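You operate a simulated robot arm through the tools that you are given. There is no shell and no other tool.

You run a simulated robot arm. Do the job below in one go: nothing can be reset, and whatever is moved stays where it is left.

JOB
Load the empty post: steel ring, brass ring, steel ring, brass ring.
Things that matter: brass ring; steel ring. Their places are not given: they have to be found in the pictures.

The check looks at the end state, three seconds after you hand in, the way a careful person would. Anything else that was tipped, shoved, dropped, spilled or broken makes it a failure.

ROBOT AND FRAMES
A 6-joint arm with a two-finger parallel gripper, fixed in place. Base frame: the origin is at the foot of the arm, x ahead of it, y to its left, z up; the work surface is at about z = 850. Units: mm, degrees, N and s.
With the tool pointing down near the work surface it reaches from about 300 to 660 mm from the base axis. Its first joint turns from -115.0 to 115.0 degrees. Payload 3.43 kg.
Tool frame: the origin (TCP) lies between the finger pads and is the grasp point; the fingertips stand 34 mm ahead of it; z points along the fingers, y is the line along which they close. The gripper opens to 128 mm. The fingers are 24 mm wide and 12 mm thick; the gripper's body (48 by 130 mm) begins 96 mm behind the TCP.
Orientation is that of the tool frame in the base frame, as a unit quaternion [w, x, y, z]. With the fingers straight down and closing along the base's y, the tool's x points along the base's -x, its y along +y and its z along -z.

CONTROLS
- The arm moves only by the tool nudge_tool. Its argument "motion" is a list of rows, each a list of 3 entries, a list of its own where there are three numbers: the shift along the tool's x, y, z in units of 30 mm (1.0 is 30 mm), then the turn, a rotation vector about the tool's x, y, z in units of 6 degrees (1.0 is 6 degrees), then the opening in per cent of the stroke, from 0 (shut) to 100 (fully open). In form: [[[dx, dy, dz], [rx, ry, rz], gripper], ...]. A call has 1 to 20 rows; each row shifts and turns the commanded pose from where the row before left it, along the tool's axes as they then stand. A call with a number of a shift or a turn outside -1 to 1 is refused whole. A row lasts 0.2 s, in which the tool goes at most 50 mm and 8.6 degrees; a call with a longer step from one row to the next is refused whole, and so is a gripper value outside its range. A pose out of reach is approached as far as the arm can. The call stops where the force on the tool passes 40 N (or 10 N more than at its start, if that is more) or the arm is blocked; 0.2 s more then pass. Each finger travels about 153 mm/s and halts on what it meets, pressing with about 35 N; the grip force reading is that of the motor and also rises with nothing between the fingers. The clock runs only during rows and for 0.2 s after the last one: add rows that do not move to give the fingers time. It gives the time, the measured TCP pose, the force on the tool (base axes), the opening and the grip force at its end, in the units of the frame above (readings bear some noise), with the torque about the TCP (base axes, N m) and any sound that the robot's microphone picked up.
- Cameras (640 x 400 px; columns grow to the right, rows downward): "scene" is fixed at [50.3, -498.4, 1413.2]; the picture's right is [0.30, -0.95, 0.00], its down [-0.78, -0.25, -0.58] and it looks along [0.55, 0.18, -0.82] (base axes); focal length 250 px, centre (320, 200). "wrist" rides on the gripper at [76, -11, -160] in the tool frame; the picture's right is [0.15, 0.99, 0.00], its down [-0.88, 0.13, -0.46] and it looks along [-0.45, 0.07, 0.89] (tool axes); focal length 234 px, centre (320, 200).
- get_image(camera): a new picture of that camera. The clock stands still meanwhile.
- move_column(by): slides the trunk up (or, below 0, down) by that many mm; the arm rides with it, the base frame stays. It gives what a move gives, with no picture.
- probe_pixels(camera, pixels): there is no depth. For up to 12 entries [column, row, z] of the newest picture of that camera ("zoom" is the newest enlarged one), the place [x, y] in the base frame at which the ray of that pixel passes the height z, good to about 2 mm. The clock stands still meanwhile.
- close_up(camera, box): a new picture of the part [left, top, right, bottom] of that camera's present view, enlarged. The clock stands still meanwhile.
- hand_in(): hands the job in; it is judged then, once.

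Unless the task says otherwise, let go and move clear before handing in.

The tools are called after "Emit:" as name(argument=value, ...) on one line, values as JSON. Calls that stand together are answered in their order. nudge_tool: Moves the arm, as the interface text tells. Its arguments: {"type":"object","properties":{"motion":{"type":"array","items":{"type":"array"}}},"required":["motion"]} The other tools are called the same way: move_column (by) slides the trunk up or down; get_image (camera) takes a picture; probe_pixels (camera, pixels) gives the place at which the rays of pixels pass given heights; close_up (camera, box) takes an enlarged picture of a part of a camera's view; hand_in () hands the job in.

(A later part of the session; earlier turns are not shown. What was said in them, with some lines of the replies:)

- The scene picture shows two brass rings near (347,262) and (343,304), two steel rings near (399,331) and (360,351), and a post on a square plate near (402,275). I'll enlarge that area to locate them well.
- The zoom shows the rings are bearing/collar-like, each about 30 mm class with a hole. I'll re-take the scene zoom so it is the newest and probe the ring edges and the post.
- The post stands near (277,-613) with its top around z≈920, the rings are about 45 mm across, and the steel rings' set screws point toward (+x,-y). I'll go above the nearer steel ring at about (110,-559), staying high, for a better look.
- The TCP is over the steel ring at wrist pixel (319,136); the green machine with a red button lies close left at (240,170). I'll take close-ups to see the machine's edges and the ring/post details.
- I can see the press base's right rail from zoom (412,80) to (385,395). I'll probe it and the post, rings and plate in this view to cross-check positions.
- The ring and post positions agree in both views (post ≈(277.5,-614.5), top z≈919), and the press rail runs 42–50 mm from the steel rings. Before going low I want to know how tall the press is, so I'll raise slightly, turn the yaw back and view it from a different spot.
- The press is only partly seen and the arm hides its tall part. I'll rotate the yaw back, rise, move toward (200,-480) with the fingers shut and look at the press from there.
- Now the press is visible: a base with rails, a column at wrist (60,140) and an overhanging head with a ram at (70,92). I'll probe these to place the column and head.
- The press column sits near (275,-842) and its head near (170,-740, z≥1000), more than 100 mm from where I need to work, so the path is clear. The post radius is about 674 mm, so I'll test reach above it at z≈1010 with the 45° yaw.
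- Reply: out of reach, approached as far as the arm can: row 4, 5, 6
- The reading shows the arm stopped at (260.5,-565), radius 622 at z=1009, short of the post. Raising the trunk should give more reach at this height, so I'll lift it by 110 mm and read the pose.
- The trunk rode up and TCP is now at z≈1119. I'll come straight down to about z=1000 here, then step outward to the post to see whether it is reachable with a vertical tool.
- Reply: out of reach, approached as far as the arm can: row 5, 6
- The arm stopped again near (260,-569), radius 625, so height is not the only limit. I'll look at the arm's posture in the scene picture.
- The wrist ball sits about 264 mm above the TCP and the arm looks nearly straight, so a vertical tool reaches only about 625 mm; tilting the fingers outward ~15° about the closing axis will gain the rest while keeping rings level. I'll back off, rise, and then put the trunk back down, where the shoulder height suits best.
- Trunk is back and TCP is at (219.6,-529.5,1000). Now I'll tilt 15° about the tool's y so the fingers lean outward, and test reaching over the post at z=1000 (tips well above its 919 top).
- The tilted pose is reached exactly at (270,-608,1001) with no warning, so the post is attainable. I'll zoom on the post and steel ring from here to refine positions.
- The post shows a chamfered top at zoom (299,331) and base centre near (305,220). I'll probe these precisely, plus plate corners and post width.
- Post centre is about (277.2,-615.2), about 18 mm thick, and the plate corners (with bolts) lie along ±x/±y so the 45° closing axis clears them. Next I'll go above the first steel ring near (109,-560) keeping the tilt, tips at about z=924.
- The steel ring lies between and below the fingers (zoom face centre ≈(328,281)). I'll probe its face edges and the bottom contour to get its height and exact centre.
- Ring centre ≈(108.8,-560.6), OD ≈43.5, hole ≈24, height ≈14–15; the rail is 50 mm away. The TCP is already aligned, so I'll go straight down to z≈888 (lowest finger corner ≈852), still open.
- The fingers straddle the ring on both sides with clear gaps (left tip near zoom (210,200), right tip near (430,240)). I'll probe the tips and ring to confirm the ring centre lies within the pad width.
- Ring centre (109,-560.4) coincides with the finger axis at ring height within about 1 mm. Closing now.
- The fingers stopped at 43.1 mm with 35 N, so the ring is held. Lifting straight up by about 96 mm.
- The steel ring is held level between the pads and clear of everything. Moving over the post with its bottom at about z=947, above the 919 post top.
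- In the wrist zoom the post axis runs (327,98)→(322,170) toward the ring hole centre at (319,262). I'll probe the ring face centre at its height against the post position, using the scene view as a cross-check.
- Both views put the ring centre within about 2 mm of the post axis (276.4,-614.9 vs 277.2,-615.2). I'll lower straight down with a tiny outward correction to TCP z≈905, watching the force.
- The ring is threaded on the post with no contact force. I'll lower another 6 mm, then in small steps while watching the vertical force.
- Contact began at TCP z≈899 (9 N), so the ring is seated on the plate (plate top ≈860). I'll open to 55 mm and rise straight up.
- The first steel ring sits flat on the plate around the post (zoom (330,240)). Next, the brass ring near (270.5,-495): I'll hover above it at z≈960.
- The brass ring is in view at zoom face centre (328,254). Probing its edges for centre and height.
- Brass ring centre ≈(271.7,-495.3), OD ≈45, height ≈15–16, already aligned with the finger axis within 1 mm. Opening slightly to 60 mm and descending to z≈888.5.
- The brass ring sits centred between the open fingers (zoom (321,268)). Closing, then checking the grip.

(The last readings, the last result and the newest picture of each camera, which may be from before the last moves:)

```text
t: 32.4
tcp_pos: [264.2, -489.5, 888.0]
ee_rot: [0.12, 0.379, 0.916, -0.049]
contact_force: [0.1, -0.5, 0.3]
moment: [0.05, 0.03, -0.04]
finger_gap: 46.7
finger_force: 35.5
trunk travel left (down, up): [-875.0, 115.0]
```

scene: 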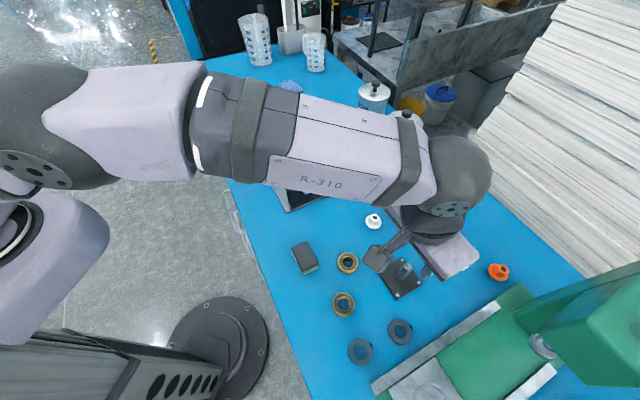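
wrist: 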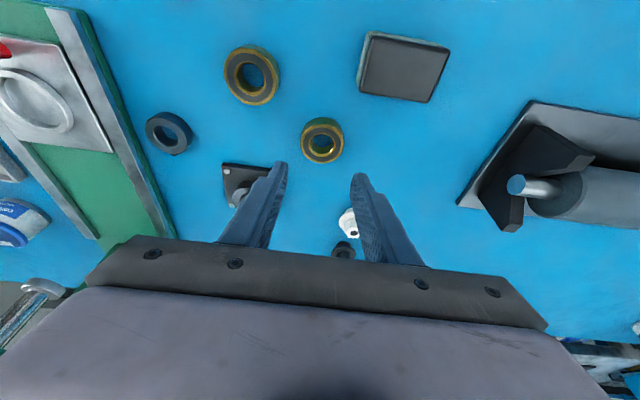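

Held at 46.7 mm with 35 N. Lifting straight up to z≈986.

Emit:
nudge_tool(motion=[[[-0.085, 0, -0.316], [0, 0, 0], 20], [[-0.169, 0, -0.631], [0, 0, 0], 20], [[-0.169, 0, -0.631], [0, 0, 0], 20], [[-0.169, 0, -0.631], [0, 0, 0], 20], [[-0.169, 0, -0.631], [0, 0, 0], 20], [[-0.085, 0, -0.316], [0, 0, 0], 20], [[0, 0, 0], [0, 0, 0], 20]])

Emit:
close_up(camera="wrist", box=[220, 100, 420, 225])

Emit:
probe_pixels(camera="zoom", pixels=[[321, 267, 964], [320, 202, 964], [320, 338, 964]])

```text
t: 34.0
tcp_pos: [265.5, -488.6, 987.5]
ee_rot: [0.121, 0.379, 0.916, -0.05]
contact_force: [-0.9, 0.5, -1.3]
moment: [0.06, -0.03, -0.01]
finger_gap: 47.1
finger_force: 34.8
trunk travel left (down, up): [-875.0, 115.0]
```

```text
3.20 times, centred on (320, 162) of wrist
```

zoom: 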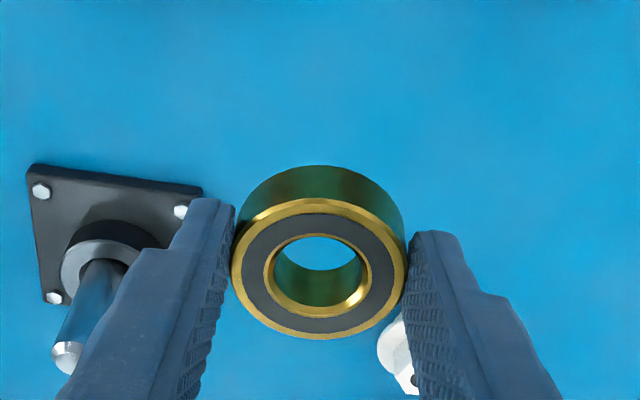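

```text
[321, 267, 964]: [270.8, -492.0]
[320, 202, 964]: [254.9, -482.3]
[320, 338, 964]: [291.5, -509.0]
```

The brass ring is held level, and the post with its steel ring is seen at left. Moving it over the post at z≈986.

Emit:
nudge_tool(motion=[[[-0.579, -0.535, 0.155], [0, 0, 0], 20], [[-0.579, -0.535, 0.155], [0, 0, 0], 20], [[-0.579, -0.535, 0.155], [0, 0, 0], 20], [[-0.579, -0.535, 0.155], [0, 0, 0], 20], [[-0.579, -0.535, 0.155], [0, 0, 0], 20], [[0, 0, 0], [0, 0, 0], 20]])

Emit:
close_up(camera="wrist", box=[220, 100, 420, 225])

Emit:
probe_pixels(camera="zoom", pixels=[[321, 267, 964], [233, 265, 964], [407, 265, 964], [320, 202, 964], [320, 338, 964]])

Emit:
close_up(camera="scene", box=[340, 220, 460, 310])

```text
t: 35.4
tcp_pos: [269.7, -608.6, 985.3]
ee_rot: [0.12, 0.378, 0.916, -0.05]
contact_force: [-0.7, -0.7, -1.9]
moment: [-0.03, 0.02, -0.01]
finger_gap: 47.0
finger_force: 35.5
trunk travel left (down, up): [-875.0, 115.0]
```

```text
3.20 times, centred on (320, 162) of wrist
```

zoom: 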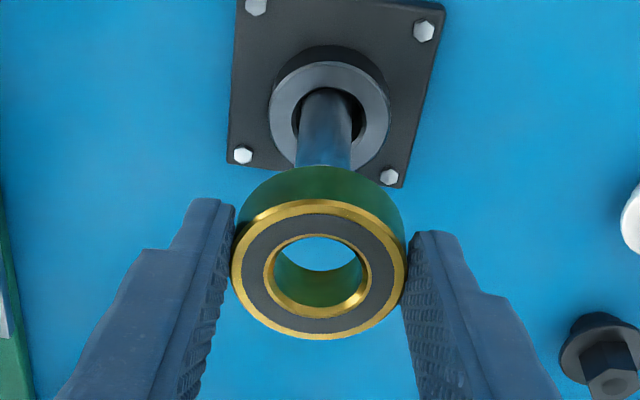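

```text
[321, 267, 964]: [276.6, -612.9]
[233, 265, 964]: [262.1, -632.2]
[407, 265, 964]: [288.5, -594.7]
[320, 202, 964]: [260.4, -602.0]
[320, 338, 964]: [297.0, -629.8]
```

```text
4.44 times, centred on (400, 265) of scene
```

zoom: 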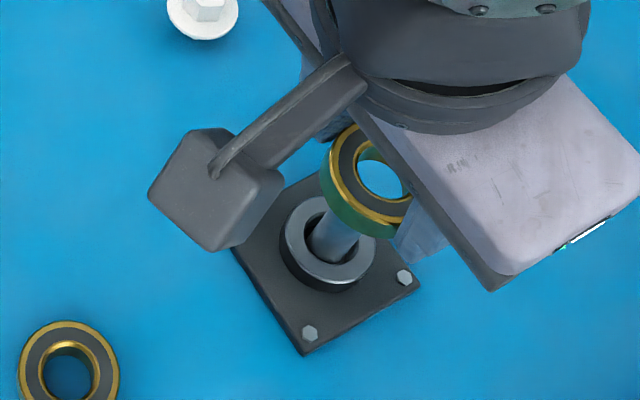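

Both views show the brass ring centred over the post (≈277,-614.7). Lowering straight down to TCP z≈921, above the expected contact near 914.

Emit:
nudge_tool(motion=[[[0.11, 0, 0.4186], [0, 0, 0], 20], [[0.11, 0, 0.4186], [0, 0, 0], 20], [[0.11, 0, 0.4186], [0, 0, 0], 20], [[0.11, 0, 0.4186], [0, 0, 0], 20], [[0.11, 0, 0.4186], [0, 0, 0], 20], [[0, 0, 0], [0, 0, 0], 20]])

Emit:
close_up(camera="wrist", box=[220, 100, 420, 225])

```text
t: 36.8
tcp_pos: [271.8, -609.7, 922.2]
ee_rot: [0.121, 0.379, 0.916, -0.05]
contact_force: [-1.5, 0.5, -1.0]
moment: [-0.02, 0.05, 0.0]
finger_gap: 47.0
finger_force: 34.7
trunk travel left (down, up): [-875.0, 115.0]
```

```text
3.20 times, centred on (320, 162) of wrist
```

zoom: 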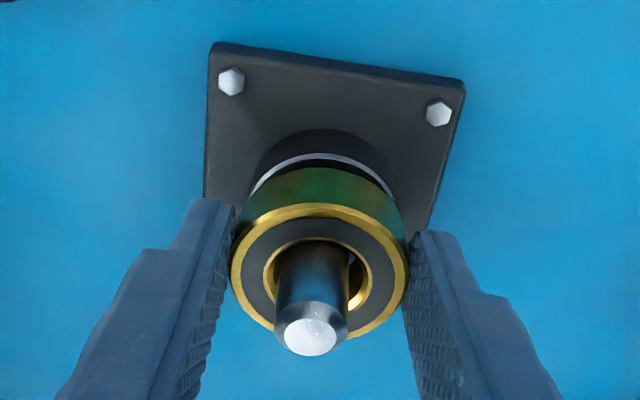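

The post passes through the brass ring with no force. Continuing down in small steps until contact.

Emit:
nudge_tool(motion=[[[0.022, 0, 0.08], [0, 0, 0], 20], [[0.022, 0, 0.08], [0, 0, 0], 20], [[0, 0, 0], [0, 0, 0], 20]])

Emit:
nudge_tool(motion=[[[0.013, 0, 0.0483], [0, 0, 0], 20], [[0, 0, 0], [0, 0, 0], 20]])

```text
t: 37.6
tcp_pos: [271.7, -610.6, 916.2]
ee_rot: [0.121, 0.378, 0.916, -0.05]
contact_force: [-2.4, -0.1, -0.4]
moment: [-0.02, 0.04, 0.0]
finger_gap: 47.2
finger_force: 35.1
trunk travel left (down, up): [-875.0, 115.0]
```

```text
t: 38.2
tcp_pos: [272.4, -610.0, 916.5]
ee_rot: [0.121, 0.378, 0.916, -0.05]
contact_force: [-1.8, 0.9, -1.8]
moment: [0.01, 0.02, -0.01]
finger_gap: 46.7
finger_force: 35.0
trunk travel left (down, up): [-875.0, 115.0]
```

Still no vertical contact (z force about −1 N, the ring's weight). Continuing by 1.5 mm steps.

Emit:
nudge_tool(motion=[[[0.013, 0, 0.0483], [0, 0, 0], 20], [[0, 0, 0], [0, 0, 0], 20]])

Emit:
nudge_tool(motion=[[[0.0086, 0, 0.0322], [0, 0, 0], 20], [[0, 0, 0], [0, 0, 0], 20]])

```text
t: 38.8
tcp_pos: [270.7, -609.7, 913.9]
ee_rot: [0.122, 0.378, 0.916, -0.05]
contact_force: [-0.3, -0.1, -1.3]
moment: [0.01, 0.01, -0.03]
finger_gap: 47.4
finger_force: 34.7
trunk travel left (down, up): [-875.0, 115.0]
```

```text
t: 39.4
tcp_pos: [271.7, -611.6, 913.9]
ee_rot: [0.121, 0.378, 0.916, -0.05]
contact_force: [1.3, 1.0, 2.1]
moment: [-0.04, -0.11, 0.06]
finger_gap: 47.2
finger_force: 35.4
trunk travel left (down, up): [-875.0, 115.0]
```

Vertical force has turned to +2 N at TCP z≈913.5: the brass ring is resting on the steel one. Opening to 60 mm and rising straight up.

Emit:
nudge_tool(motion=[[[0, 0, 0], [0, 0, 0], 47], [[0, 0, 0], [0, 0, 0], 47], [[0, 0, 0], [0, 0, 0], 47], [[-0.078, 0, -0.29], [0, 0, 0], 47], [[-0.155, 0, -0.58], [0, 0, 0], 47], [[-0.155, 0, -0.58], [0, 0, 0], 47], [[-0.155, 0, -0.58], [0, 0, 0], 47], [[-0.155, 0, -0.58], [0, 0, 0], 47], [[0, 0, 0], [0, 0, 0], 47]])

Emit:
get_image(camera="wrist")

Emit:
close_up(camera="wrist", box=[220, 60, 420, 185])

```text
t: 41.4
tcp_pos: [272.1, -610.7, 995.2]
ee_rot: [0.121, 0.379, 0.916, -0.05]
contact_force: [0.4, -0.3, -0.4]
moment: [0.04, 0.0, -0.01]
finger_gap: 60.1
finger_force: 0.0
trunk travel left (down, up): [-875.0, 115.0]
```

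```text
taken
```

wrist: 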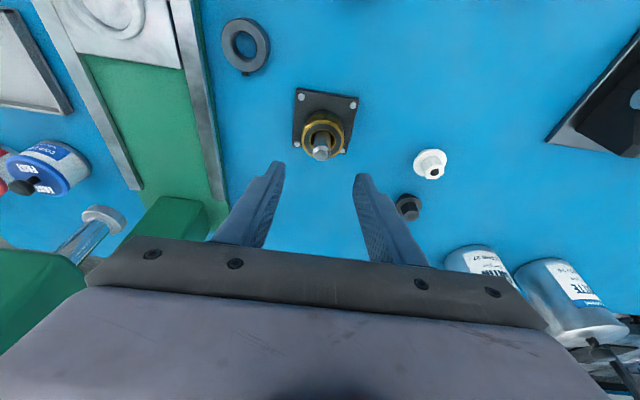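

```text
3.20 times, centred on (320, 122) of wrist
```

zoom: 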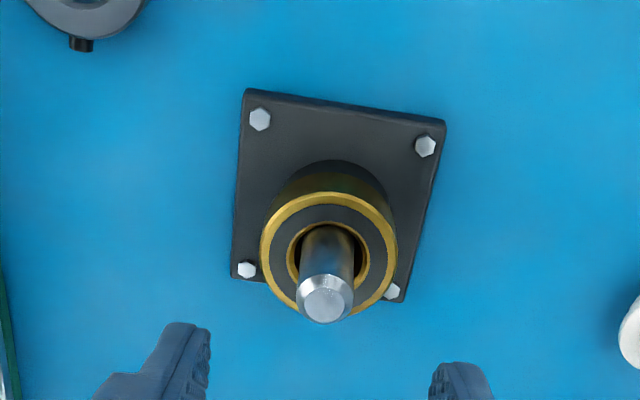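

Brass ring is seated on the steel one. Now the second steel ring near (164,-626), which is closest to the press rail (~43 mm); I'll hover above it with a 53 mm opening and measure.

Emit:
nudge_tool(motion=[[[0.53, -0.584, 0.0995], [0, 0, 0], 42], [[0.53, -0.584, 0.0995], [0, 0, 0], 42], [[0.53, -0.584, 0.0995], [0, 0, 0], 42], [[0.53, -0.584, 0.0995], [0, 0, 0], 42], [[0.53, -0.584, 0.0995], [0, 0, 0], 42], [[0, 0, 0], [0, 0, 0], 42]])

Emit:
get_image(camera="wrist")

Emit:
close_up(camera="wrist", box=[240, 80, 400, 180])

```text
t: 42.8
tcp_pos: [158.2, -620.4, 958.5]
ee_rot: [0.121, 0.378, 0.917, -0.05]
contact_force: [-0.9, 0.5, -0.4]
moment: [-0.01, 0.0, 0.03]
finger_gap: 53.8
finger_force: 0.0
trunk travel left (down, up): [-875.0, 115.0]
```

```text
taken
```

wrist: 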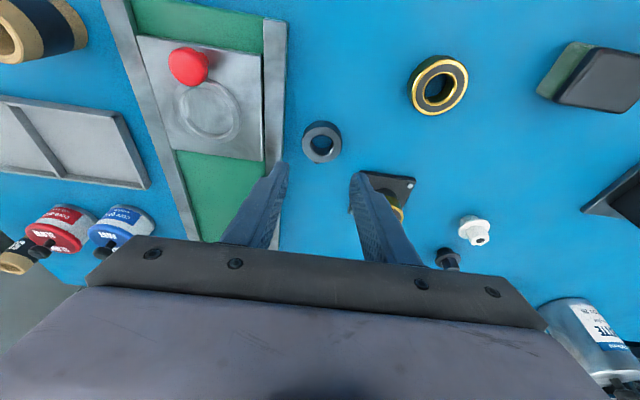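

```text
4.00 times, centred on (320, 130) of wrist
```

zoom: 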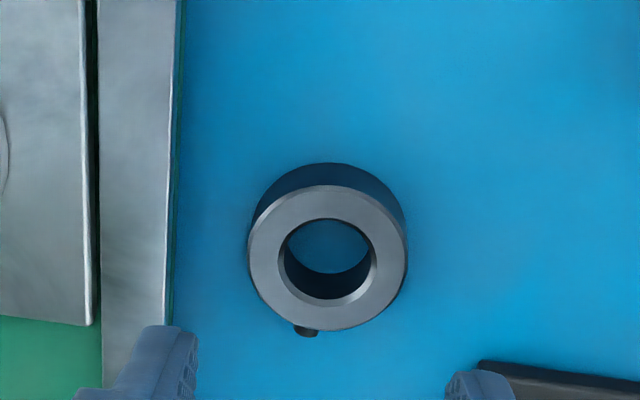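

The ring's face centre is at zoom (328,257), the rail's edge at about (170,257). Probing both to fix the lateral clearance.

Emit:
probe_pixels(camera="zoom", pixels=[[328, 257, 864], [248, 256, 864], [408, 256, 864], [328, 186, 864], [328, 330, 864], [169, 256, 875], [169, 256, 870], [176, 256, 850], [174, 256, 860], [305, 332, 857], [180, 60, 850], [172, 60, 870]])

```text
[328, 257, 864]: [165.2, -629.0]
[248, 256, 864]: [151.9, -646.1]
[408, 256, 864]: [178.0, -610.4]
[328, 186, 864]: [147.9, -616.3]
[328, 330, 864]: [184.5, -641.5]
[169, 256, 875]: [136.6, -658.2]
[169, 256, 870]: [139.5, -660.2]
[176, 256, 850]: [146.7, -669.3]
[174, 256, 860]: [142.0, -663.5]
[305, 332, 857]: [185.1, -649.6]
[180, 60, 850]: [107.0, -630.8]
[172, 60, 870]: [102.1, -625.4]
```

Ring centre ≈(165.4,-628.6), rail 42 mm away; my left finger's outer face will clear the rail by about 4 mm. Descending with a 3 mm outward correction and slightly narrower opening (41%).

Emit:
nudge_tool(motion=[[[0.127, 0, 0.566], [0, 0, 0], 41], [[0.127, 0, 0.566], [0, 0, 0], 41], [[0.127, 0, 0.566], [0, 0, 0], 41], [[0, 0, 0], [0, 0, 0], 41]])

Emit:
close_up(camera="wrist", box=[220, 100, 420, 225])

```text
t: 43.8
tcp_pos: [159.5, -622.1, 905.3]
ee_rot: [0.12, 0.379, 0.916, -0.05]
contact_force: [-0.6, 0.6, 0.2]
moment: [-0.02, 0.02, 0.03]
finger_gap: 52.3
finger_force: 0.1
trunk travel left (down, up): [-875.0, 115.0]
```

```text
3.20 times, centred on (320, 162) of wrist
```

zoom: 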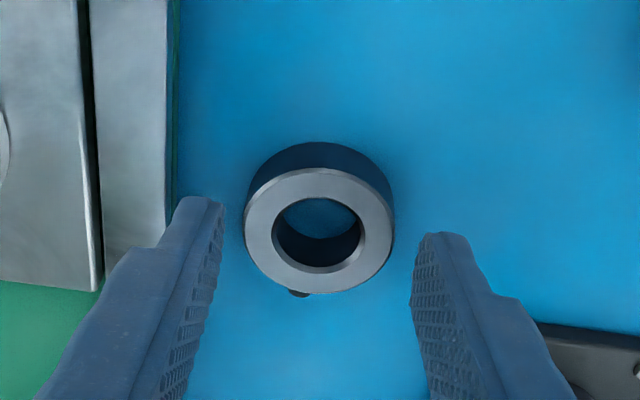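

The ring lies centred between the tips; I'll probe the left finger's outer edge and the rail edge at the same height to confirm clearance before the last 16 mm.

Emit:
probe_pixels(camera="zoom", pixels=[[176, 203, 870], [222, 205, 870], [415, 240, 870], [168, 203, 870], [166, 120, 870], [177, 120, 850], [319, 231, 864], [245, 228, 864], [394, 228, 864], [160, 245, 876]])

```text
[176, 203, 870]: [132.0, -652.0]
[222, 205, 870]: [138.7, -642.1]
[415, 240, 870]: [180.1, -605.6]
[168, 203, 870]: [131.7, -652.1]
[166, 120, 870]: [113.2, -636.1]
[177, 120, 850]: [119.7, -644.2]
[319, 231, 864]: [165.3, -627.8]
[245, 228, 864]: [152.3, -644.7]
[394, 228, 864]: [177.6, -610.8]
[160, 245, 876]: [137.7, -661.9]
```

Averaged over all readings the finger's outer face clears the rail by about 4 mm and the ring is centred. Going down the last 16 mm to z≈889.

Emit:
nudge_tool(motion=[[[0.065, 0.0, 0.2625], [0, 0, 0], 41], [[0.065, 0.0, 0.2625], [0, 0, 0], 41], [[0, 0, 0], [0, 0, 0], 41]])

Emit:
close_up(camera="wrist", box=[220, 100, 420, 225])

```text
t: 44.6
tcp_pos: [159.5, -622.1, 889.7]
ee_rot: [0.12, 0.378, 0.916, -0.049]
contact_force: [-0.1, -0.4, 0.7]
moment: [-0.04, 0.03, 0.0]
finger_gap: 52.2
finger_force: 0.0
trunk travel left (down, up): [-875.0, 115.0]
```

```text
3.20 times, centred on (320, 162) of wrist
```

zoom: 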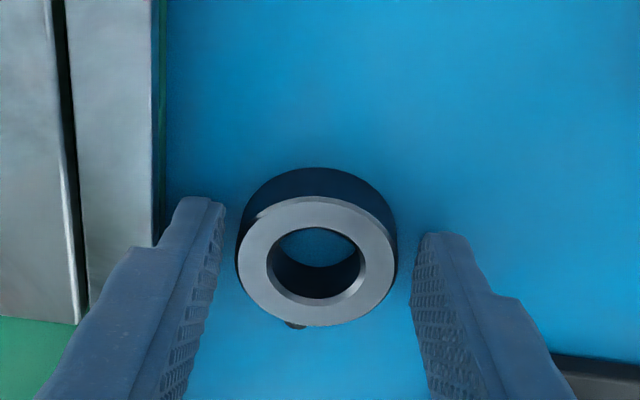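

No contact with the rail, ring centred at zoom (317,261). Closing.

Emit:
nudge_tool(motion=[[[0, 0, 0], [0, 0, 0], 20], [[0, 0, 0], [0, 0, 0], 20], [[0, 0, 0], [0, 0, 0], 20]])

```text
t: 45.4
tcp_pos: [159.9, -622.1, 888.7]
ee_rot: [0.121, 0.378, 0.916, -0.05]
contact_force: [0.5, 0.1, -0.6]
moment: [0.03, 0.0, 0.01]
finger_gap: 43.0
finger_force: 35.3
trunk travel left (down, up): [-875.0, 115.0]
```

Held at 43.0 mm. Lifting straight up by about 98 mm.

Emit:
nudge_tool(motion=[[[-0.085, 0, -0.316], [0, 0, 0], 20], [[-0.169, 0, -0.631], [0, 0, 0], 20], [[-0.169, 0, -0.631], [0, 0, 0], 20], [[-0.169, 0, -0.631], [0, 0, 0], 20], [[-0.169, 0, -0.631], [0, 0, 0], 20], [[-0.085, 0, -0.316], [0, 0, 0], 20], [[0, 0, 0], [0, 0, 0], 20]])

Emit:
close_up(camera="wrist", box=[220, 100, 420, 225])

```text
t: 47.0
tcp_pos: [160.5, -621.8, 988.7]
ee_rot: [0.121, 0.379, 0.916, -0.05]
contact_force: [-0.1, -0.4, -1.4]
moment: [0.05, -0.02, -0.01]
finger_gap: 43.0
finger_force: 35.4
trunk travel left (down, up): [-875.0, 115.0]
```

```text
3.20 times, centred on (320, 162) of wrist
```

zoom: 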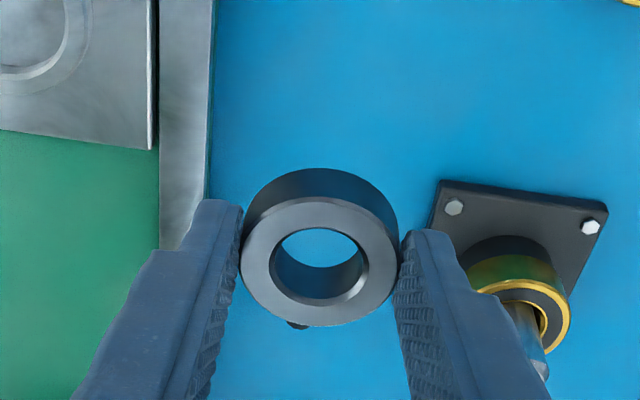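

The second steel ring is held level. Moving it over the post.

Emit:
nudge_tool(motion=[[[-0.454, 0.585, 0.1216], [0, 0, 0], 20], [[-0.454, 0.585, 0.1216], [0, 0, 0], 20], [[-0.454, 0.585, 0.1216], [0, 0, 0], 20], [[-0.454, 0.585, 0.1216], [0, 0, 0], 20], [[-0.454, 0.585, 0.1216], [0, 0, 0], 20], [[0, 0, 0], [0, 0, 0], 20]])

Emit:
close_up(camera="wrist", box=[220, 100, 420, 225])

Emit:
probe_pixels(camera="zoom", pixels=[[318, 261, 964], [240, 258, 964], [398, 258, 964], [320, 198, 964], [318, 326, 964]])

Emit:
close_up(camera="scene", box=[340, 220, 460, 310])

```text
t: 48.4
tcp_pos: [272.8, -607.7, 987.9]
ee_rot: [0.121, 0.379, 0.916, -0.049]
contact_force: [-1.0, 1.1, -1.8]
moment: [-0.01, 0.03, 0.01]
finger_gap: 42.9
finger_force: 35.0
trunk travel left (down, up): [-875.0, 115.0]
```

```text
3.20 times, centred on (320, 162) of wrist
```

zoom: 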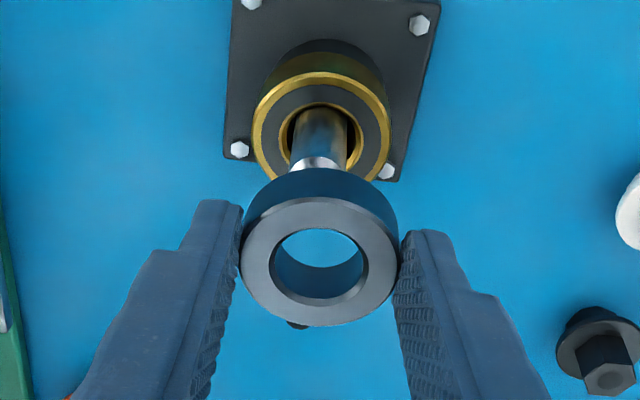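

```text
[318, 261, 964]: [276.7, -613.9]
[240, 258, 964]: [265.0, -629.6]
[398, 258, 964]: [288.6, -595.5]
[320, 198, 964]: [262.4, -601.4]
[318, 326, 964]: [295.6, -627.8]
```

```text
4.44 times, centred on (400, 265) of scene
```

zoom: 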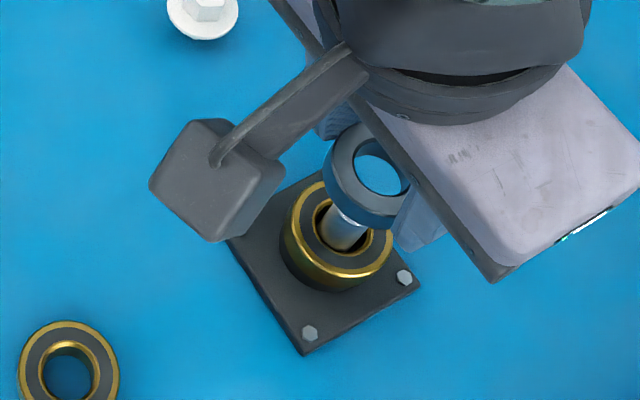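

Comparing bolt pixels with earlier hovers, the ring is about 1.2 mm off in +y'; I'll correct that while lowering to TCP z≈937, above the expected contact near 930.

Emit:
nudge_tool(motion=[[[0.0, -0.04, 0], [0, 0, 0], 20], [[0.109, 0, 0.4065], [0, 0, 0], 20], [[0.109, 0, 0.4065], [0, 0, 0], 20], [[0.109, 0, 0.4065], [0, 0, 0], 20], [[0.109, 0, 0.4065], [0, 0, 0], 20], [[0, 0, 0], [0, 0, 0], 20]])

Emit:
close_up(camera="wrist", box=[220, 100, 420, 225])

```text
t: 49.8
tcp_pos: [271.5, -608.8, 936.1]
ee_rot: [0.12, 0.378, 0.917, -0.049]
contact_force: [-0.6, -0.4, -1.2]
moment: [-0.03, 0.02, 0.0]
finger_gap: 42.7
finger_force: 34.6
trunk travel left (down, up): [-875.0, 115.0]
```

```text
3.20 times, centred on (320, 162) of wrist
```

zoom: 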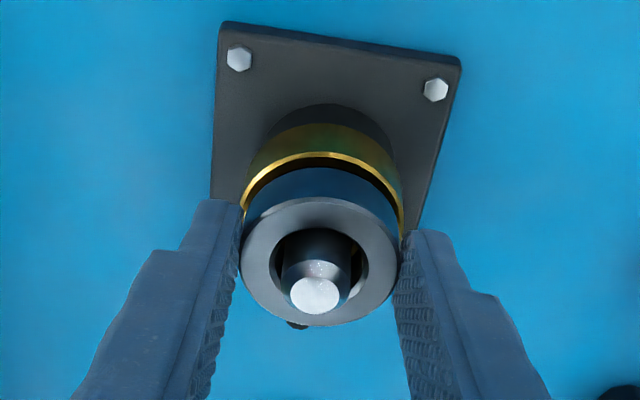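

The post tip is through the ring and centred. Continuing down in small steps.

Emit:
nudge_tool(motion=[[[0.017, 0, 0.0645], [0, 0, 0], 20], [[0.017, 0, 0.0645], [0, 0, 0], 20], [[0, 0, 0], [0, 0, 0], 20]])

Emit:
nudge_tool(motion=[[[0.0086, 0, 0.0322], [0, 0, 0], 20], [[0, 0, 0], [0, 0, 0], 20]])

```text
t: 50.6
tcp_pos: [271.2, -610.2, 933.3]
ee_rot: [0.12, 0.379, 0.916, -0.051]
contact_force: [0.5, -0.7, -0.4]
moment: [-0.01, 0.0, -0.01]
finger_gap: 42.9
finger_force: 35.1
trunk travel left (down, up): [-875.0, 115.0]
```

```text
t: 51.2
tcp_pos: [271.7, -610.5, 933.1]
ee_rot: [0.122, 0.378, 0.916, -0.05]
contact_force: [0.8, 1.4, 3.8]
moment: [0.07, -0.04, 0.04]
finger_gap: 42.7
finger_force: 35.0
trunk travel left (down, up): [-875.0, 115.0]
```

Force turned +3.8 N at TCP z≈932.5, slightly earlier than expected. I'll look for a gap between this ring and the brass one.

Emit:
close_up(camera="wrist", box=[260, 120, 380, 200])

Emit:
close_up(camera="scene", box=[370, 240, 450, 300])

```text
5.00 times, centred on (320, 160) of wrist
```

zoom: 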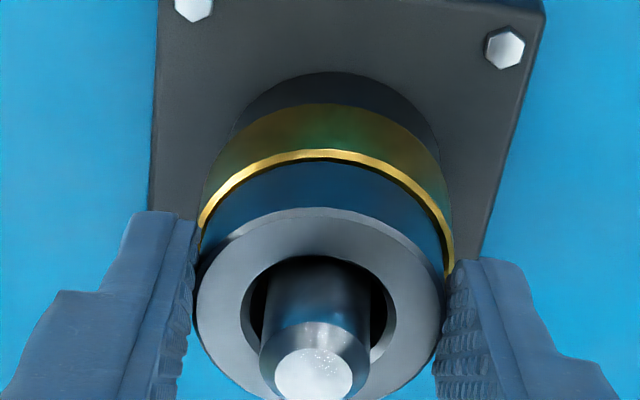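

```text
6.67 times, centred on (410, 270) of scene
```

zoom: 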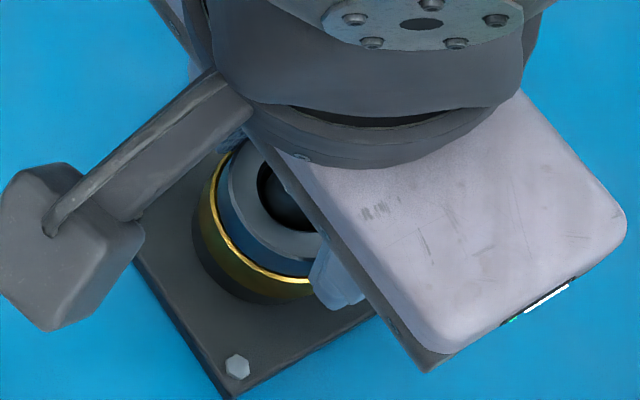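

The steel ring sits flush on the brass one with no gap. Opening and rising straight up.

Emit:
nudge_tool(motion=[[[0, 0, 0], [0, 0, 0], 47], [[0, 0, 0], [0, 0, 0], 47], [[0, 0, 0], [0, 0, 0], 47], [[-0.078, 0, -0.29], [0, 0, 0], 47], [[-0.155, 0, -0.58], [0, 0, 0], 47], [[-0.155, 0, -0.58], [0, 0, 0], 47], [[-0.155, 0, -0.58], [0, 0, 0], 47], [[-0.078, 0, -0.29], [0, 0, 0], 47], [[0, 0, 0], [0, 0, 0], 47]])

Emit:
close_up(camera="wrist", box=[220, 60, 420, 185])

```text
t: 53.2
tcp_pos: [270.8, -610.2, 1004.9]
ee_rot: [0.12, 0.379, 0.916, -0.049]
contact_force: [0.1, 0.2, -1.3]
moment: [-0.01, 0.0, -0.02]
finger_gap: 60.2
finger_force: 0.0
trunk travel left (down, up): [-875.0, 115.0]
```

```text
3.20 times, centred on (320, 122) of wrist
```

zoom: 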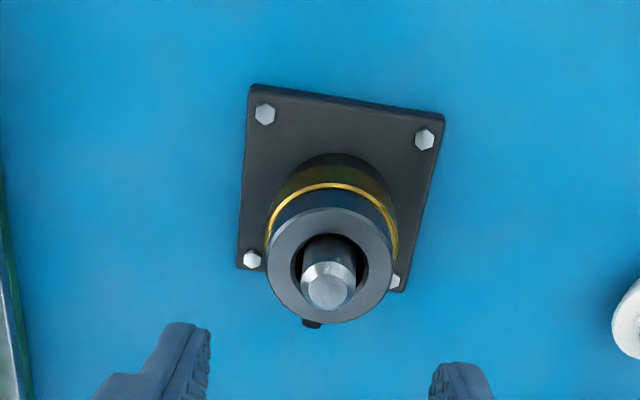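

Three rings are on. Now I'll hover over the last brass ring near (179,-508).

Emit:
nudge_tool(motion=[[[0.846, 0.038, 0.0264], [0, 0, 0], 47], [[0.846, 0.038, 0.0264], [0, 0, 0], 47], [[0.846, 0.038, 0.0264], [0, 0, 0], 47], [[0.846, 0.038, 0.0264], [0, 0, 0], 47], [[0.846, 0.038, 0.0264], [0, 0, 0], 47], [[0.846, 0.038, 0.0264], [0, 0, 0], 47], [[0, 0, 0], [0, 0, 0], 47]])

Emit:
get_image(camera="wrist")

Emit:
close_up(camera="wrist", box=[240, 80, 400, 180])

```text
t: 54.8
tcp_pos: [172.4, -503.5, 960.8]
ee_rot: [0.121, 0.379, 0.916, -0.049]
contact_force: [-0.4, -0.2, -0.1]
moment: [-0.01, 0.0, 0.0]
finger_gap: 60.1
finger_force: 0.1
trunk travel left (down, up): [-875.0, 115.0]
```

```text
taken
```

wrist: 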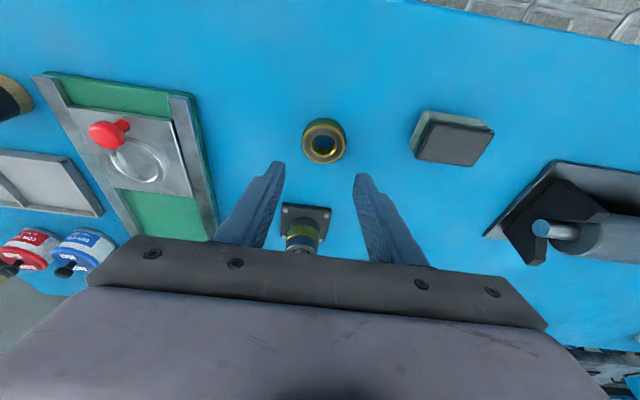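

```text
4.00 times, centred on (320, 130) of wrist
```

zoom: 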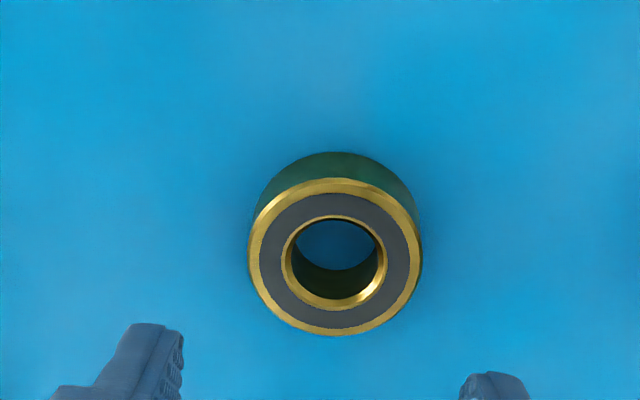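

Brass ring face centre at zoom (335,257), a little right of the previous alignment. Probing for its exact centre.

Emit:
probe_pixels(camera="zoom", pixels=[[335, 257, 868], [248, 254, 868], [422, 254, 868], [335, 178, 868], [335, 336, 868], [335, 152, 850], [335, 257, 868], [335, 257, 868]])

```text
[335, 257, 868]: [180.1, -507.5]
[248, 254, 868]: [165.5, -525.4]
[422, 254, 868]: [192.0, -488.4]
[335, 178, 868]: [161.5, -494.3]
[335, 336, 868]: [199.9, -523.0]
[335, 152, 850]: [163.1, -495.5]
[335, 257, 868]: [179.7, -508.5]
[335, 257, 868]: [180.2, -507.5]
```

Ring centre ≈(179.9,-507.8); I need about +2 mm along y'. Descending to z≈888.5 with that correction.

Emit:
nudge_tool(motion=[[[0, 0.063, 0], [0, 0, 0], 47], [[0.156, 0, 0.582], [0, 0, 0], 47], [[0.156, 0, 0.582], [0, 0, 0], 47], [[0.156, 0, 0.582], [0, 0, 0], 47], [[0.156, 0, 0.582], [0, 0, 0], 47], [[0, 0, 0], [0, 0, 0], 47]])

Emit:
close_up(camera="wrist", box=[220, 100, 420, 225])

```text
t: 56.2
tcp_pos: [174.7, -502.1, 888.3]
ee_rot: [0.121, 0.378, 0.917, -0.05]
contact_force: [0.7, -0.2, 0.1]
moment: [-0.01, 0.02, 0.01]
finger_gap: 60.4
finger_force: 0.0
trunk travel left (down, up): [-875.0, 115.0]
```

```text
3.20 times, centred on (320, 162) of wrist
```

zoom: 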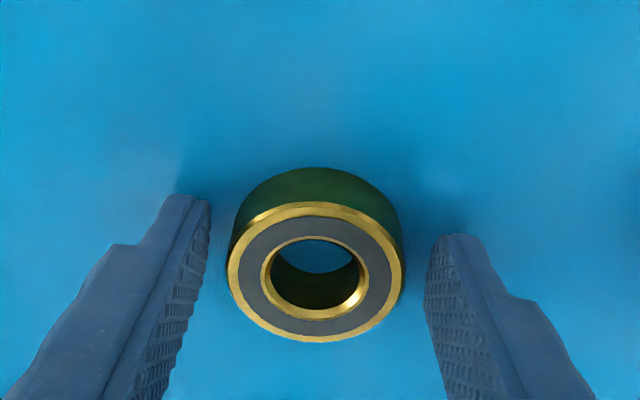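

Ring is between the pads (zoom (316,271)). Closing.

Emit:
nudge_tool(motion=[[[0, -0.03, 0], [0, 0, 0], 47], [[0, 0, 0], [0, 0, 0], 20], [[0, 0, 0], [0, 0, 0], 20], [[0, 0, 0], [0, 0, 0], 20]])

```text
t: 57.2
tcp_pos: [174.0, -501.5, 889.2]
ee_rot: [0.121, 0.378, 0.916, -0.05]
contact_force: [-0.1, 1.0, -0.2]
moment: [0.05, -0.09, 0.02]
finger_gap: 47.3
finger_force: 35.1
trunk travel left (down, up): [-875.0, 115.0]
```

Held at 47 mm. Lifting straight up by about 98 mm.

Emit:
nudge_tool(motion=[[[-0.085, 0, -0.316], [0, 0, 0], 20], [[-0.169, 0, -0.631], [0, 0, 0], 20], [[-0.169, 0, -0.631], [0, 0, 0], 20], [[-0.169, 0, -0.631], [0, 0, 0], 20], [[-0.169, 0, -0.631], [0, 0, 0], 20], [[-0.085, 0, -0.316], [0, 0, 0], 20], [[0, 0, 0], [0, 0, 0], 20]])

Emit:
close_up(camera="wrist", box=[220, 100, 420, 225])

```text
t: 58.8
tcp_pos: [172.8, -502.0, 986.4]
ee_rot: [0.121, 0.379, 0.916, -0.05]
contact_force: [0.7, 0.5, -2.5]
moment: [0.01, -0.01, 0.0]
finger_gap: 47.2
finger_force: 34.8
trunk travel left (down, up): [-875.0, 115.0]
```

```text
3.20 times, centred on (320, 162) of wrist
```

zoom: 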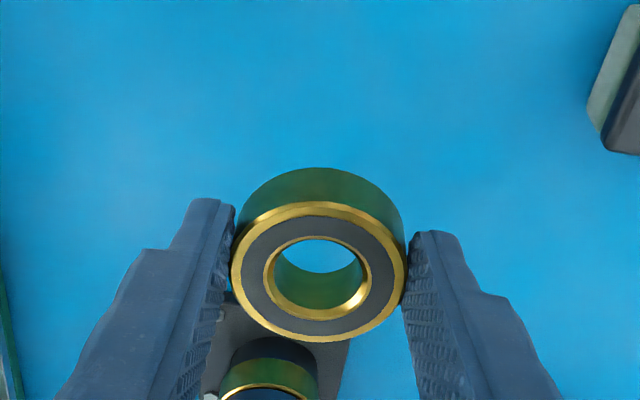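

The last brass ring is held level. Moving it over the post with its bottom at about z=947.

Emit:
nudge_tool(motion=[[[-0.7745, -0.0388, 0.2075], [0, 0, 0], 20], [[-0.7745, -0.0388, 0.2075], [0, 0, 0], 20], [[-0.7745, -0.0388, 0.2075], [0, 0, 0], 20], [[-0.7745, -0.0388, 0.2075], [0, 0, 0], 20], [[-0.7745, -0.0388, 0.2075], [0, 0, 0], 20], [[-0.7745, -0.0388, 0.2075], [0, 0, 0], 20], [[0, 0, 0], [0, 0, 0], 20]])

Emit:
close_up(camera="wrist", box=[220, 100, 420, 225])

Emit:
probe_pixels(camera="zoom", pixels=[[319, 271, 966], [231, 266, 966], [406, 266, 966], [320, 204, 966], [318, 341, 966], [319, 271, 966]])

Emit:
close_up(camera="scene", box=[340, 220, 460, 310])

```text
t: 60.4
tcp_pos: [270.3, -608.0, 986.2]
ee_rot: [0.12, 0.379, 0.916, -0.049]
contact_force: [-0.1, 0.6, -0.8]
moment: [0.01, 0.02, -0.02]
finger_gap: 46.9
finger_force: 35.0
trunk travel left (down, up): [-875.0, 115.0]
```

```text
3.20 times, centred on (320, 162) of wrist
```

zoom: 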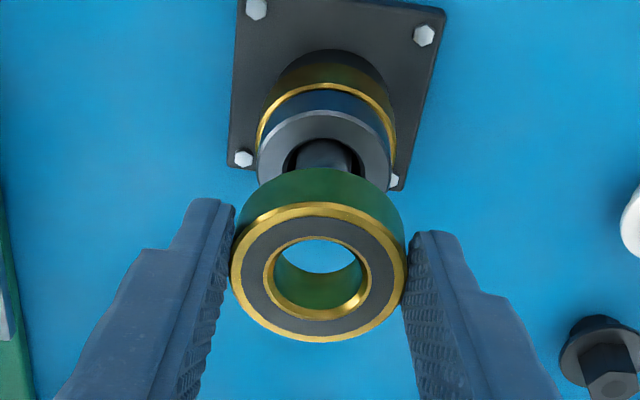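

```text
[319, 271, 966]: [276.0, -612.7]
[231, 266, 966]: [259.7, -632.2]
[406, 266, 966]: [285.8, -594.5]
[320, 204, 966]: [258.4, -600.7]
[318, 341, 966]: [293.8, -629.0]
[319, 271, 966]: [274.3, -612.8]
```

```text
4.44 times, centred on (400, 265) of scene
```

zoom: 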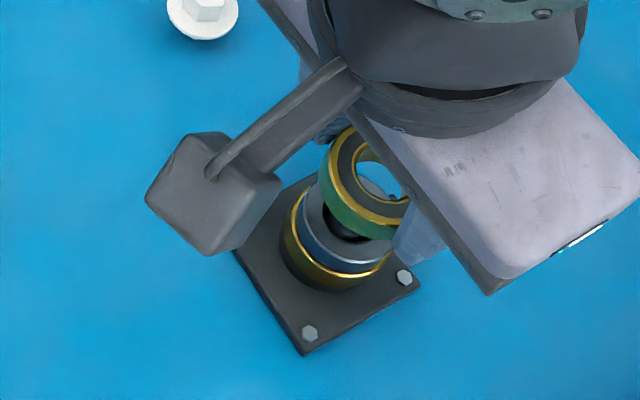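

The last ring is over the post; measured centre averages about 1–2 mm short outward, so I'll shift 1 mm outward and lower to TCP z≈957, where the ring just reaches the post tip, and look.

Emit:
nudge_tool(motion=[[[-0.035, 0.01, 0], [0, 0, 0], 20], [[0.084, 0, 0.311], [0, 0, 0], 20], [[0.084, 0, 0.311], [0, 0, 0], 20], [[0.084, 0, 0.311], [0, 0, 0], 20], [[0, 0, 0], [0, 0, 0], 20]])

Emit:
close_up(camera="wrist", box=[260, 120, 380, 200])

Emit:
close_up(camera="scene", box=[370, 240, 450, 300])

```text
t: 61.6
tcp_pos: [271.1, -608.9, 958.3]
ee_rot: [0.121, 0.379, 0.916, -0.05]
contact_force: [0.0, -0.5, -1.0]
moment: [-0.03, 0.0, 0.0]
finger_gap: 47.0
finger_force: 34.9
trunk travel left (down, up): [-875.0, 115.0]
```

```text
5.00 times, centred on (320, 160) of wrist
```

zoom: 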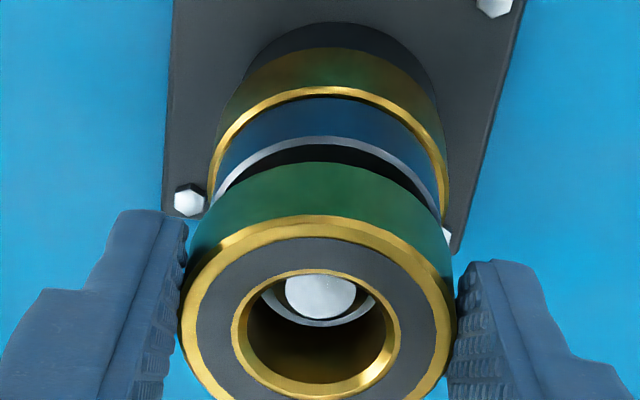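

```text
6.67 times, centred on (410, 270) of scene
```

zoom: 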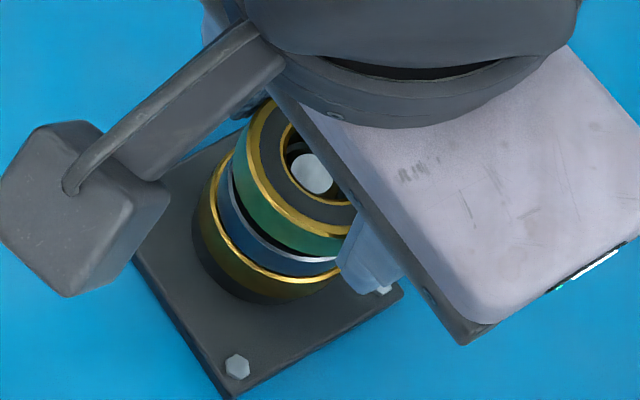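

The post tip shows inside the ring's bore in both views. Lowering 8 mm more, then small steps until contact.

Emit:
nudge_tool(motion=[[[0.0345, 0, 0.129], [0, 0, 0], 20], [[0.0345, 0, 0.129], [0, 0, 0], 20], [[0, 0, 0], [0, 0, 0], 20]])

Emit:
nudge_tool(motion=[[[0.013, 0, 0.0483], [0, 0, 0], 20], [[0, 0, 0], [0, 0, 0], 20]])

```text
t: 62.4
tcp_pos: [270.2, -608.2, 949.8]
ee_rot: [0.12, 0.378, 0.916, -0.05]
contact_force: [0.2, -0.8, -1.9]
moment: [-0.02, 0.03, -0.02]
finger_gap: 47.0
finger_force: 35.1
trunk travel left (down, up): [-875.0, 115.0]
```

```text
t: 63.0
tcp_pos: [271.4, -610.8, 947.8]
ee_rot: [0.121, 0.379, 0.916, -0.051]
contact_force: [-0.4, -0.2, 0.5]
moment: [0.02, 0.04, 0.02]
finger_gap: 47.0
finger_force: 35.0
trunk travel left (down, up): [-875.0, 115.0]
```

No firm contact yet at z≈948 (force +0.5 N). One more 1 mm step.

Emit:
nudge_tool(motion=[[[0.0086, 0, 0.0322], [0, 0, 0], 20], [[0, 0, 0], [0, 0, 0], 20]])

Emit:
close_up(camera="wrist", box=[260, 120, 380, 200])

Emit:
close_up(camera="scene", box=[370, 240, 450, 300])

```text
t: 63.6
tcp_pos: [271.7, -608.8, 948.5]
ee_rot: [0.123, 0.378, 0.916, -0.052]
contact_force: [3.0, -0.5, 6.2]
moment: [0.01, -0.1, 0.01]
finger_gap: 47.4
finger_force: 35.0
trunk travel left (down, up): [-875.0, 115.0]
```

```text
5.00 times, centred on (320, 160) of wrist
```

zoom: 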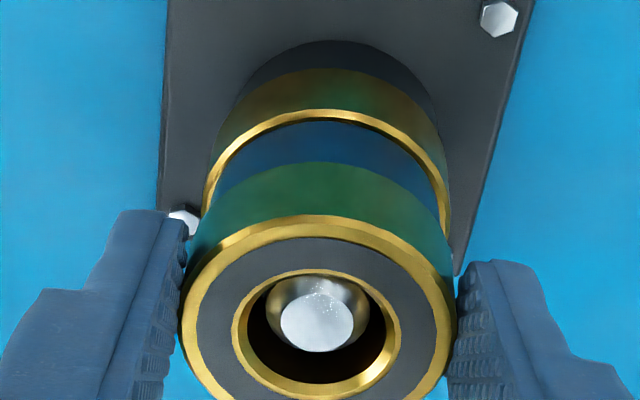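

```text
6.67 times, centred on (410, 270) of scene
```

zoom: 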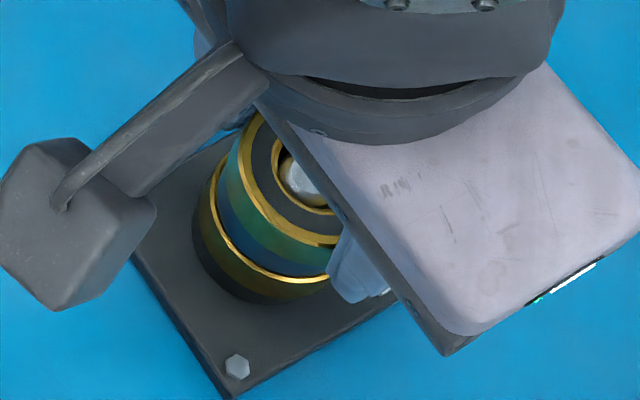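

The brass ring now rests on the steel one (6 N, no gap visible), with the post inside its bore. Releasing and rising straight up.

Emit:
nudge_tool(motion=[[[0, 0, 0], [0, 0, 0], 47], [[0, 0, 0], [0, 0, 0], 47], [[0, 0, 0], [0, 0, 0], 47], [[-0.078, 0, -0.29], [0, 0, 0], 47], [[-0.155, 0, -0.58], [0, 0, 0], 47], [[-0.155, 0, -0.58], [0, 0, 0], 47], [[-0.155, 0, -0.58], [0, 0, 0], 47], [[0, 0, 0], [0, 0, 0], 47]])

Emit:
close_up(camera="wrist", box=[220, 60, 420, 185])

```text
t: 65.4
tcp_pos: [270.9, -609.6, 1009.4]
ee_rot: [0.121, 0.378, 0.916, -0.05]
contact_force: [-0.1, 0.8, -0.2]
moment: [0.0, 0.02, 0.0]
finger_gap: 60.2
finger_force: 0.1
trunk travel left (down, up): [-875.0, 115.0]
```

```text
3.20 times, centred on (320, 122) of wrist
```

zoom: 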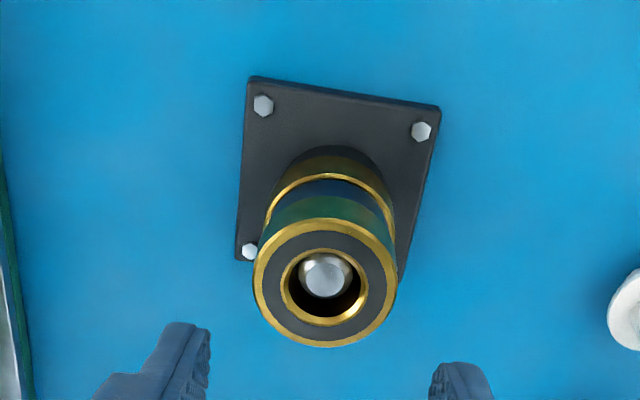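

All four rings are on the post, with the post tip visible in the top bore. I'll move the arm up and away, then check the whole scene.

Emit:
nudge_tool(motion=[[[-0.1, 0, -0.4], [0, 0, 0], 47], [[0.592, 0.197, -0.677], [0, 0, 0], 47], [[0.592, 0.197, -0.677], [0, 0, 0], 47], [[0.592, 0.197, -0.677], [0, 0, 0], 47], [[0.592, 0.197, -0.677], [0, 0, 0], 47], [[0.592, 0.197, -0.677], [0, 0, 0], 47], [[0.592, 0.197, -0.677], [0, 0, 0], 47], [[0, 0.9, 0], [0, 0, 0], 47], [[0, 0.9, 0], [0, 0, 0], 47], [[0, 0.9, 0], [0, 0, 0], 47], [[0, 0.9, 0], [0, 0, 0], 47], [[0, 0.9, 0], [0, 0, 0], 47], [[0, 0, 0], [0, 0, 0], 47]])

Emit:
get_image(camera="scene")

Emit:
close_up(camera="scene", box=[340, 220, 460, 310])

Emit:
get_image(camera="wrist")

```text
t: 68.2
tcp_pos: [295.1, -392.2, 1112.6]
ee_rot: [0.12, 0.379, 0.916, -0.05]
contact_force: [-0.1, 0.1, 0.0]
moment: [0.01, 0.01, 0.01]
finger_gap: 59.8
finger_force: 0.1
trunk travel left (down, up): [-875.0, 115.0]
```

```text
taken
```

scene: 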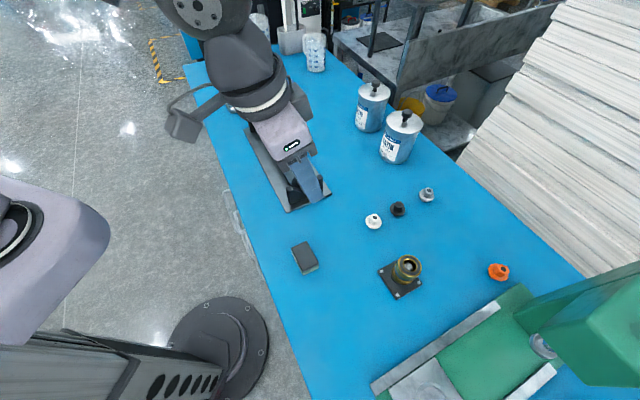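

```text
4.44 times, centred on (400, 265) of scene
```

zoom: 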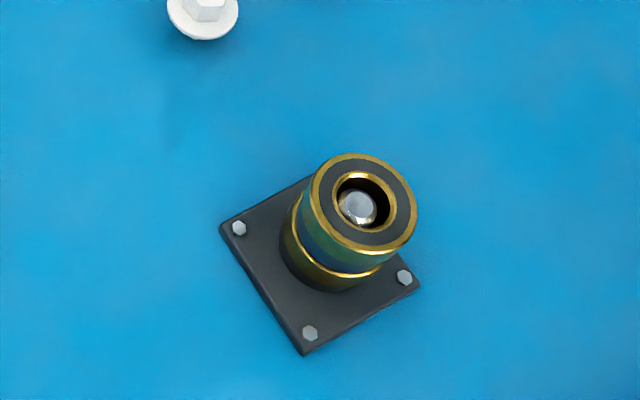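

```text
taken
```

wrist: 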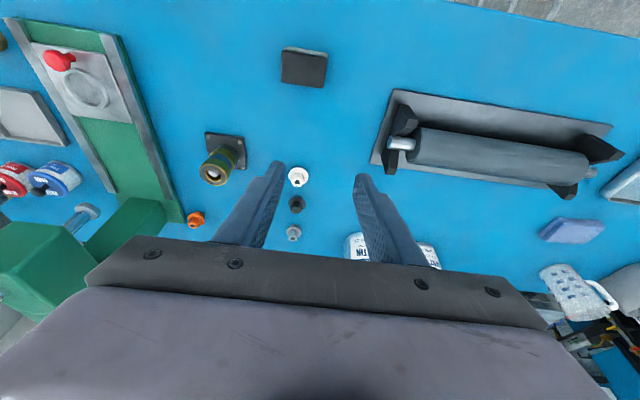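

The scene shows the post (zoom (350,220)) loaded from the bottom up with steel, brass, steel, brass, all flush. The box, knobs, cans, roller and press look unmoved, and the open gripper is well clear, so I'm handing in.

Emit:
hand_in()

```text
The job is handed in.
```

The post is loaded from the bottom up: steel ring, brass ring, steel ring, brass ring. I've handed the job in, but no verdict has come back yet.

- **Rings:** each one sits flush on the piece below it. The top brass ring is slightly taller than the post left for it, so the post tip ends inside its bore.
- **Surroundings:** in the last pictures the post's plate, box, knobs, cans, roller and press looked unmoved. The closest pass was about 4 mm from the press rail, by estimate, with no contact force there.
- **Arm:** a vertical tool could not reach the post, so I leaned the fingers outward by 15° for all four rings. The trunk was raised briefly during a reach test and is back at its starting height. The gripper was open and well clear when I handed in.
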